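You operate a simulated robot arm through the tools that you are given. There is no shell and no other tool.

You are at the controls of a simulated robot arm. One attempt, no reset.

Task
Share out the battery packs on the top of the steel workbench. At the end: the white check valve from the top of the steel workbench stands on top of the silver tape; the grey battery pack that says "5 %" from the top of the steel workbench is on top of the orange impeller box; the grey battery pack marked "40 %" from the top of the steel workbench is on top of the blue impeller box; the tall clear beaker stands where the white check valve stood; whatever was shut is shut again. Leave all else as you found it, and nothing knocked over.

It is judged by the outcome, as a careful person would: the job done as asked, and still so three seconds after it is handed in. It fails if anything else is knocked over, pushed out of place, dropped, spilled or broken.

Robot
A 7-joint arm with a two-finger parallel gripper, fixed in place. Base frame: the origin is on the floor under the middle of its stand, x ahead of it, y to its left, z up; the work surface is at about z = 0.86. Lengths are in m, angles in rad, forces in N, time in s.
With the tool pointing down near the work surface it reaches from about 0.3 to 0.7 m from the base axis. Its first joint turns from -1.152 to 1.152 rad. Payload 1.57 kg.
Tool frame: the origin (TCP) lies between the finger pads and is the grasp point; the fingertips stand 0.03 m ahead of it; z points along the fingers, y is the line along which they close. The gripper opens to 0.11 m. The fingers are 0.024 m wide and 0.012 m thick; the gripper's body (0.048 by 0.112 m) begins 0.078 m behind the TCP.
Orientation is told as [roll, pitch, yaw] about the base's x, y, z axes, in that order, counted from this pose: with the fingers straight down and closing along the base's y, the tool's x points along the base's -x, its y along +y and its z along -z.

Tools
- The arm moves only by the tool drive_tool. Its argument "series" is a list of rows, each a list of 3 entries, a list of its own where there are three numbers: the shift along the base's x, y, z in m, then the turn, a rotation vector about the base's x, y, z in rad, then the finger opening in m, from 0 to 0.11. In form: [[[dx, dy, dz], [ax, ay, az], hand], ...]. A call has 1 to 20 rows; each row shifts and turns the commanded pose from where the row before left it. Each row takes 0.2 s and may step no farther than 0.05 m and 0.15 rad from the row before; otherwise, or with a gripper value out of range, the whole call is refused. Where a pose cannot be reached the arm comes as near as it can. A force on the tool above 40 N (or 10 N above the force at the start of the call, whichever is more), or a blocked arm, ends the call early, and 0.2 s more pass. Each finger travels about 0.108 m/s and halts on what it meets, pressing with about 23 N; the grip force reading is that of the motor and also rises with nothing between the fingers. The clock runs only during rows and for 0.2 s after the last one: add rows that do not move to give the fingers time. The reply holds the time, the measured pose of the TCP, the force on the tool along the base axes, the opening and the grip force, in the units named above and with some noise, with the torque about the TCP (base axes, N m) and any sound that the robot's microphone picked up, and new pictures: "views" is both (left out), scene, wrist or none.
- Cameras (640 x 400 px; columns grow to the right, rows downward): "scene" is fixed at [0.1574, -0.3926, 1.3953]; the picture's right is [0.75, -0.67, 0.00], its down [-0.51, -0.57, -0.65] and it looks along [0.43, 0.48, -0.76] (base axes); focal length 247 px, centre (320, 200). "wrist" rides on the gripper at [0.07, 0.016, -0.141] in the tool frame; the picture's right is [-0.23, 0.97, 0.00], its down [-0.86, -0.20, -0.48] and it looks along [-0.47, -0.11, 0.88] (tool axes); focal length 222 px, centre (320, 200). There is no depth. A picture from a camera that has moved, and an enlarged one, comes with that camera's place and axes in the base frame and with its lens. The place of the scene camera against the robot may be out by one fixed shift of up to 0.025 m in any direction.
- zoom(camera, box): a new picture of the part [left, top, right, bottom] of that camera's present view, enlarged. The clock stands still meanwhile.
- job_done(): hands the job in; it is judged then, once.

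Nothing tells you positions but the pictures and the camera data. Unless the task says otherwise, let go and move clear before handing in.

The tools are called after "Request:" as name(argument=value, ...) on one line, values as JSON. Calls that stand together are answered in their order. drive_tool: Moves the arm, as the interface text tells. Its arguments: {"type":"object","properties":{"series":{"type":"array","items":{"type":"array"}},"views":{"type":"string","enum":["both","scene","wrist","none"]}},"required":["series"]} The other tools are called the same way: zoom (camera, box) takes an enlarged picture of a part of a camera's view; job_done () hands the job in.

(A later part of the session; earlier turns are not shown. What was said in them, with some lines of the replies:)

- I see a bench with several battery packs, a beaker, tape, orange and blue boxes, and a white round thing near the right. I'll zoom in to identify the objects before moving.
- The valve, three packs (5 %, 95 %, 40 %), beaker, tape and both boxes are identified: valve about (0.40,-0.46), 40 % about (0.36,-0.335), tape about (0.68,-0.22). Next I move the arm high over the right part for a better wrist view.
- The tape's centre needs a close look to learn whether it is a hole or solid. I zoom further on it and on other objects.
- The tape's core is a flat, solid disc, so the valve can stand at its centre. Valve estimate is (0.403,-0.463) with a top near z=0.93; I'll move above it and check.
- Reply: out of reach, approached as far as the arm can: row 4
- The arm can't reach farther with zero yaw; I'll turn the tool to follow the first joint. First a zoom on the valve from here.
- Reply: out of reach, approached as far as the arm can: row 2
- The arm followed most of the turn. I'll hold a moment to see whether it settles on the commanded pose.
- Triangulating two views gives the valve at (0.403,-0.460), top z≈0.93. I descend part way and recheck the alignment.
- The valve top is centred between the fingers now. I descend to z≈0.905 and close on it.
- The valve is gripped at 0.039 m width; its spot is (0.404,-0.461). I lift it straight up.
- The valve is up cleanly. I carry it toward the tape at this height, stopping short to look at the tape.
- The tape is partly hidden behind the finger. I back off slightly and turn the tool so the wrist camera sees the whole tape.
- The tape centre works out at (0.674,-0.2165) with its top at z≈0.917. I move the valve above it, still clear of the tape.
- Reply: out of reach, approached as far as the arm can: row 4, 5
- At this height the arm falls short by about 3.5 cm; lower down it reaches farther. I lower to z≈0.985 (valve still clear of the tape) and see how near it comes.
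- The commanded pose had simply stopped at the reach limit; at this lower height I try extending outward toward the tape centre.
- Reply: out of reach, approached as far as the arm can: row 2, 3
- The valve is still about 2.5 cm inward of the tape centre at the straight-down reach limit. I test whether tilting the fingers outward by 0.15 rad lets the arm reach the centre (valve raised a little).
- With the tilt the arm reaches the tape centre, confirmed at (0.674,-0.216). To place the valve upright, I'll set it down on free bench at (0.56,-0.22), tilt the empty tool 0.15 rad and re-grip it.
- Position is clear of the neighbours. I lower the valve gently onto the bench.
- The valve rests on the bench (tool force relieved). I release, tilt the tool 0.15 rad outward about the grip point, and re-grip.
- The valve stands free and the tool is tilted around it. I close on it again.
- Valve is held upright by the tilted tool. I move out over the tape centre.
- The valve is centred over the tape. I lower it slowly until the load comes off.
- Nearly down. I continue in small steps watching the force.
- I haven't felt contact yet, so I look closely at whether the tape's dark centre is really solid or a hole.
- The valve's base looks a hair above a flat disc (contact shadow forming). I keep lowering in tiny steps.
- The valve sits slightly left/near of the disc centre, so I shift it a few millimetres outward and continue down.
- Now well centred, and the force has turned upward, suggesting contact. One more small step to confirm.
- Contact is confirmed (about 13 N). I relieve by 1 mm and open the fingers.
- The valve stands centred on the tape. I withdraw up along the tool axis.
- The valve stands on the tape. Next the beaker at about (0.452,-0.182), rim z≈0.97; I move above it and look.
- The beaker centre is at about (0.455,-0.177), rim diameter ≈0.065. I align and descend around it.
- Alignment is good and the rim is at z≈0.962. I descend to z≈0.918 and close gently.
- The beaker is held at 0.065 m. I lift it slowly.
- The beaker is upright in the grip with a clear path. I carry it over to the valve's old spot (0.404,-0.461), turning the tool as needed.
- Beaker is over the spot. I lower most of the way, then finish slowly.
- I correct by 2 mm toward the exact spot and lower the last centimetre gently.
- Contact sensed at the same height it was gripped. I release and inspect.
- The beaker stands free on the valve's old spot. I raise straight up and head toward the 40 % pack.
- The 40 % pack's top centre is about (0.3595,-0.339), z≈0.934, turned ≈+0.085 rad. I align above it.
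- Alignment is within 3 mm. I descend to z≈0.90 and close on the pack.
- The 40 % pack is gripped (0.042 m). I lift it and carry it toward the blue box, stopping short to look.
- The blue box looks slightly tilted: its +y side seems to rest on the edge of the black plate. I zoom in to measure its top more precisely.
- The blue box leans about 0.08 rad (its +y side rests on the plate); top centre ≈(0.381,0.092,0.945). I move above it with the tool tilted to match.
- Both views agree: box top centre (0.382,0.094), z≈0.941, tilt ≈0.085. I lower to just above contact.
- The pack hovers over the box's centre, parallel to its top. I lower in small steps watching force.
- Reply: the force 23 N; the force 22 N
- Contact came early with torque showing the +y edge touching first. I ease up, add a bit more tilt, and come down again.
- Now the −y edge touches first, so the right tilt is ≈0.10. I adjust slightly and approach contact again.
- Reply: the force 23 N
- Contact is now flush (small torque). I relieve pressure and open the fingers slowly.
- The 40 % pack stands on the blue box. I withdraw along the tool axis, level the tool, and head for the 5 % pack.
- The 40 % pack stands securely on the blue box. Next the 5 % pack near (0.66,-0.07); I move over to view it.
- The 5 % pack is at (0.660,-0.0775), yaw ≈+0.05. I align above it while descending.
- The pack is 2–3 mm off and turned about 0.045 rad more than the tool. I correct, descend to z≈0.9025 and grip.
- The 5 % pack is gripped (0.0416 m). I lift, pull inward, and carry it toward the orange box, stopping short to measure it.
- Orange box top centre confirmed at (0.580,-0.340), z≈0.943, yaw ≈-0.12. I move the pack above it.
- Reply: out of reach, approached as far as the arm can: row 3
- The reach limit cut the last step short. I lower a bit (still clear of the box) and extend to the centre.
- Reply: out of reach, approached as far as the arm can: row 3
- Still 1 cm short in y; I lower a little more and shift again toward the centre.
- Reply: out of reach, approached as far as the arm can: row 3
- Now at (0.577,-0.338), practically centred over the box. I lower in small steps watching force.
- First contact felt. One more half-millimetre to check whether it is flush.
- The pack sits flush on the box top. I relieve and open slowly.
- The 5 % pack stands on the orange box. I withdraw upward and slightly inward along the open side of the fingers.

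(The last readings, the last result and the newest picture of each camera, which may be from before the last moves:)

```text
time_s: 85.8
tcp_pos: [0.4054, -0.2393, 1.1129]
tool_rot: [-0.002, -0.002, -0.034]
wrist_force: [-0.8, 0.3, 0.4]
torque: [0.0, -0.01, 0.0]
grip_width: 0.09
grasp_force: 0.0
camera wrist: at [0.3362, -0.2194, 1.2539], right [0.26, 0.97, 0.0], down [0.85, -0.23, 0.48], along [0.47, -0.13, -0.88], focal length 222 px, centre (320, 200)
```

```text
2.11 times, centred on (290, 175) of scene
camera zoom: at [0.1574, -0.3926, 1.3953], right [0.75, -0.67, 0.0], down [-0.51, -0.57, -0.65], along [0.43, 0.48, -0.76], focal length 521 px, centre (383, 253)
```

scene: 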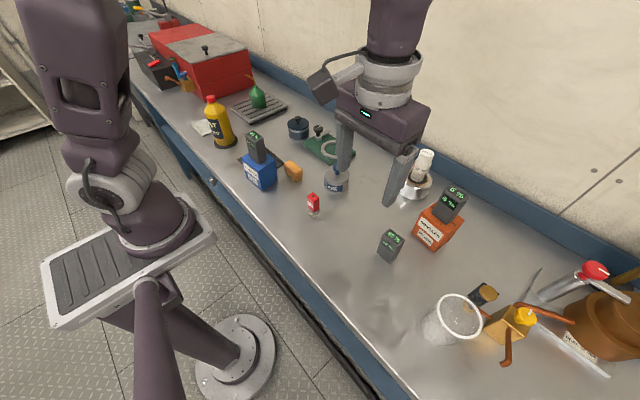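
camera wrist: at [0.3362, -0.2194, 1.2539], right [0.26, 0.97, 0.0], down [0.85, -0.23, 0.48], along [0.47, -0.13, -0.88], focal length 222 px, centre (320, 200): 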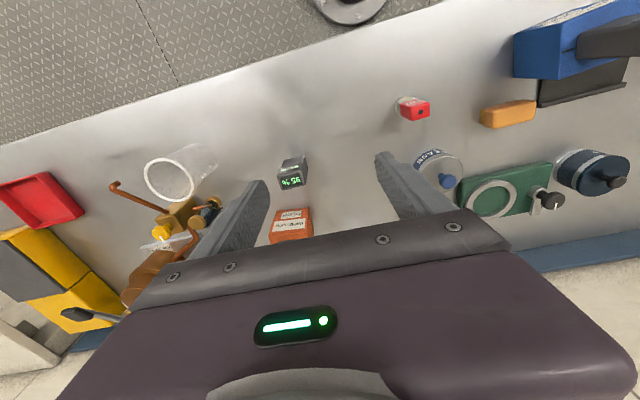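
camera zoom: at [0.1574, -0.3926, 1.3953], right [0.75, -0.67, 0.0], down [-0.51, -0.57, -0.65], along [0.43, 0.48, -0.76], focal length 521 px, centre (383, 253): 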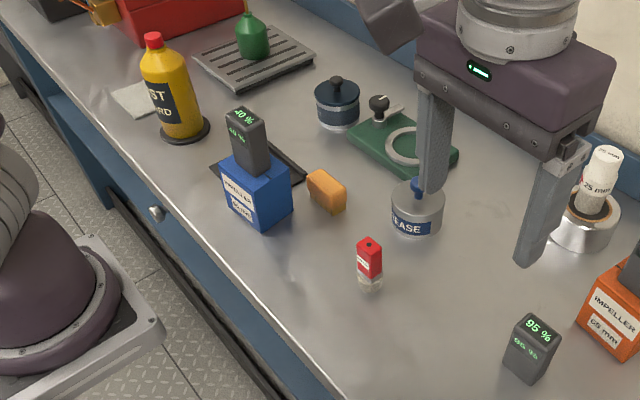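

All four placements look right: valve on the tape, 5 % on the orange box, 40 % on the blue box, beaker on the valve's spot. I move the arm up to its starting area and do a final check.

Request:
drive_tool(series=[[[-0.02, 0.03, 0.02], [0, 0, 0.03], 0.1], [[-0.02, 0.03, 0.02], [0, 0, 0], 0.11], [[-0.02, 0.03, 0.01], [0, 0, 0], 0.11], [[0, 0, 0], [0, 0, 0], 0.11], [[0, 0, 0], [0, 0, 0], 0.11], [[0, 0, 0], [0, 0, 0], 0.11], [[0, 0, 0], [0, 0, 0], 0.11], [[0, 0, 0], [0, 0, 0], 0.11]])

Request:
zoom(camera="scene", box=[380, 140, 540, 360])

Request:
zoom(camera="scene", box=[225, 110, 315, 200])

Request:
zoom(camera="scene", box=[390, 140, 480, 260])

```text
time_s: 87.6
tcp_pos: [0.3432, -0.1521, 1.1603]
tool_rot: [-0.001, -0.005, -0.002]
wrist_force: [0.4, -0.3, 0.2]
torque: [-0.02, 0.02, -0.02]
grip_width: 0.1098
grasp_force: 0.1
camera wrist: at [0.2731, -0.1339, 1.3019], right [0.23, 0.97, 0.0], down [0.85, -0.2, 0.48], along [0.47, -0.11, -0.88], focal length 222 px, centre (320, 200)
```

scene: 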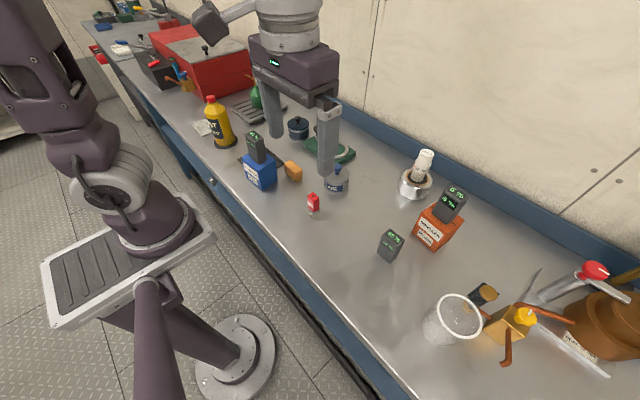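
wrist: 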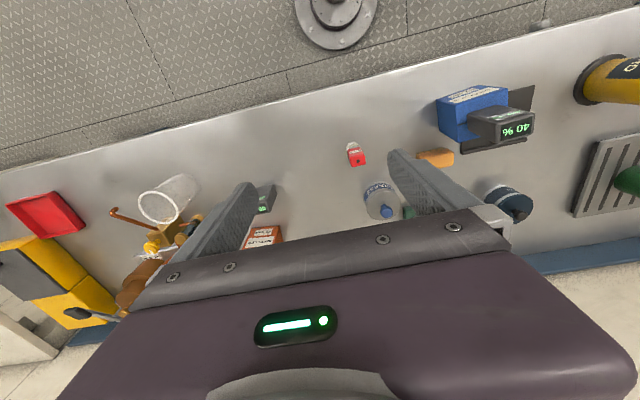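

```text
1.82 times, centred on (460, 250) of scene
camera zoom: at [0.1574, -0.3926, 1.3953], right [0.75, -0.67, 0.0], down [-0.51, -0.57, -0.65], along [0.43, 0.48, -0.76], focal length 450 px, centre (66, 109)
```

zoom: 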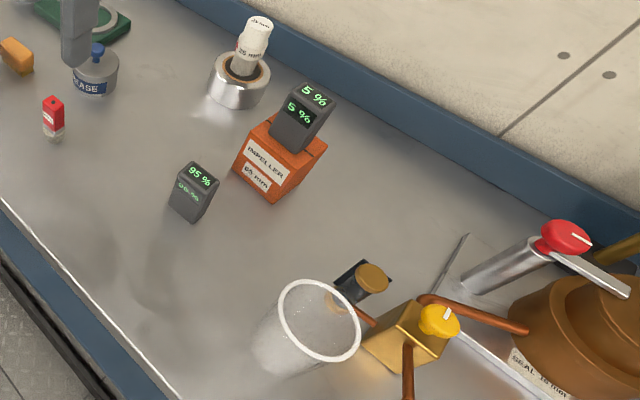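

```text
4.44 times, centred on (270, 155) of scene
camera zoom: at [0.1574, -0.3926, 1.3953], right [0.75, -0.67, 0.0], down [-0.51, -0.57, -0.65], along [0.43, 0.48, -0.76], focal length 1100 px, centre (542, 400)
```

zoom: 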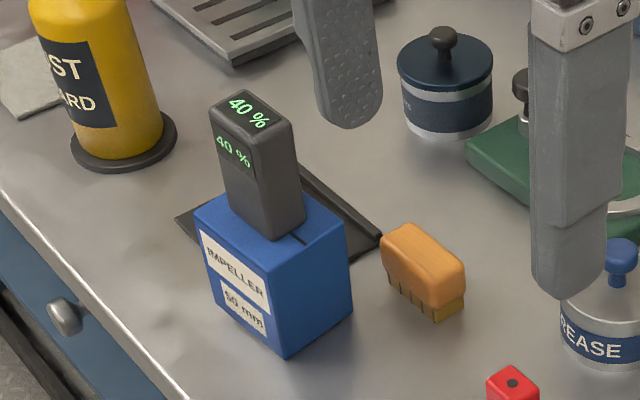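

```text
3.33 times, centred on (435, 200) of scene
camera zoom: at [0.1574, -0.3926, 1.3953], right [0.75, -0.67, 0.0], down [-0.51, -0.57, -0.65], along [0.43, 0.48, -0.76], focal length 825 px, centre (-63, 200)
```

zoom: 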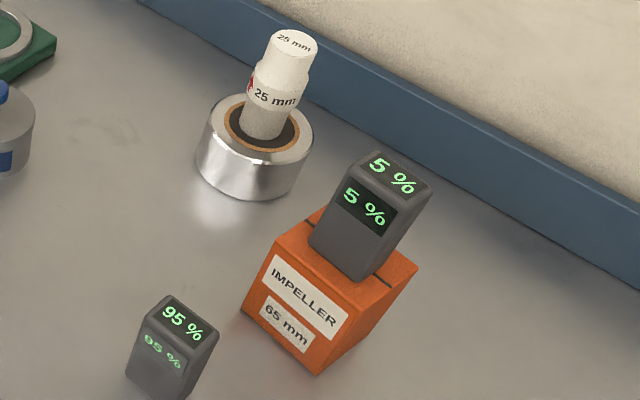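

The valve stands on the tape and the beaker stands on the valve's old spot. The 5 % pack is on the orange box and the 40 % pack is on the blue box. Everything is upright and steady, nothing that was shut was opened, and the arm is clear, so I hand the job in.

Request:
job_done()

```text
The job is handed in.
```

The job is handed in, with all four items in place and everything steady when I last checked the camera pictures.

- **White check valve:** it stands centred on the silver tape.
- **5 % pack:** it stands on top of the orange impeller box.
- **40 % pack:** it stands on top of the blue impeller box. That box was already leaning slightly because one side rests on the black plate, so I set the pack down to match the lean.
- **Tall clear beaker:** it stands where the valve was.

I saw nothing else moved or knocked over. On the way to the tape I set the valve down once on clear bench to change my grip. Nothing that was shut was opened. The gripper was empty and the arm back near its starting position when I handed in.
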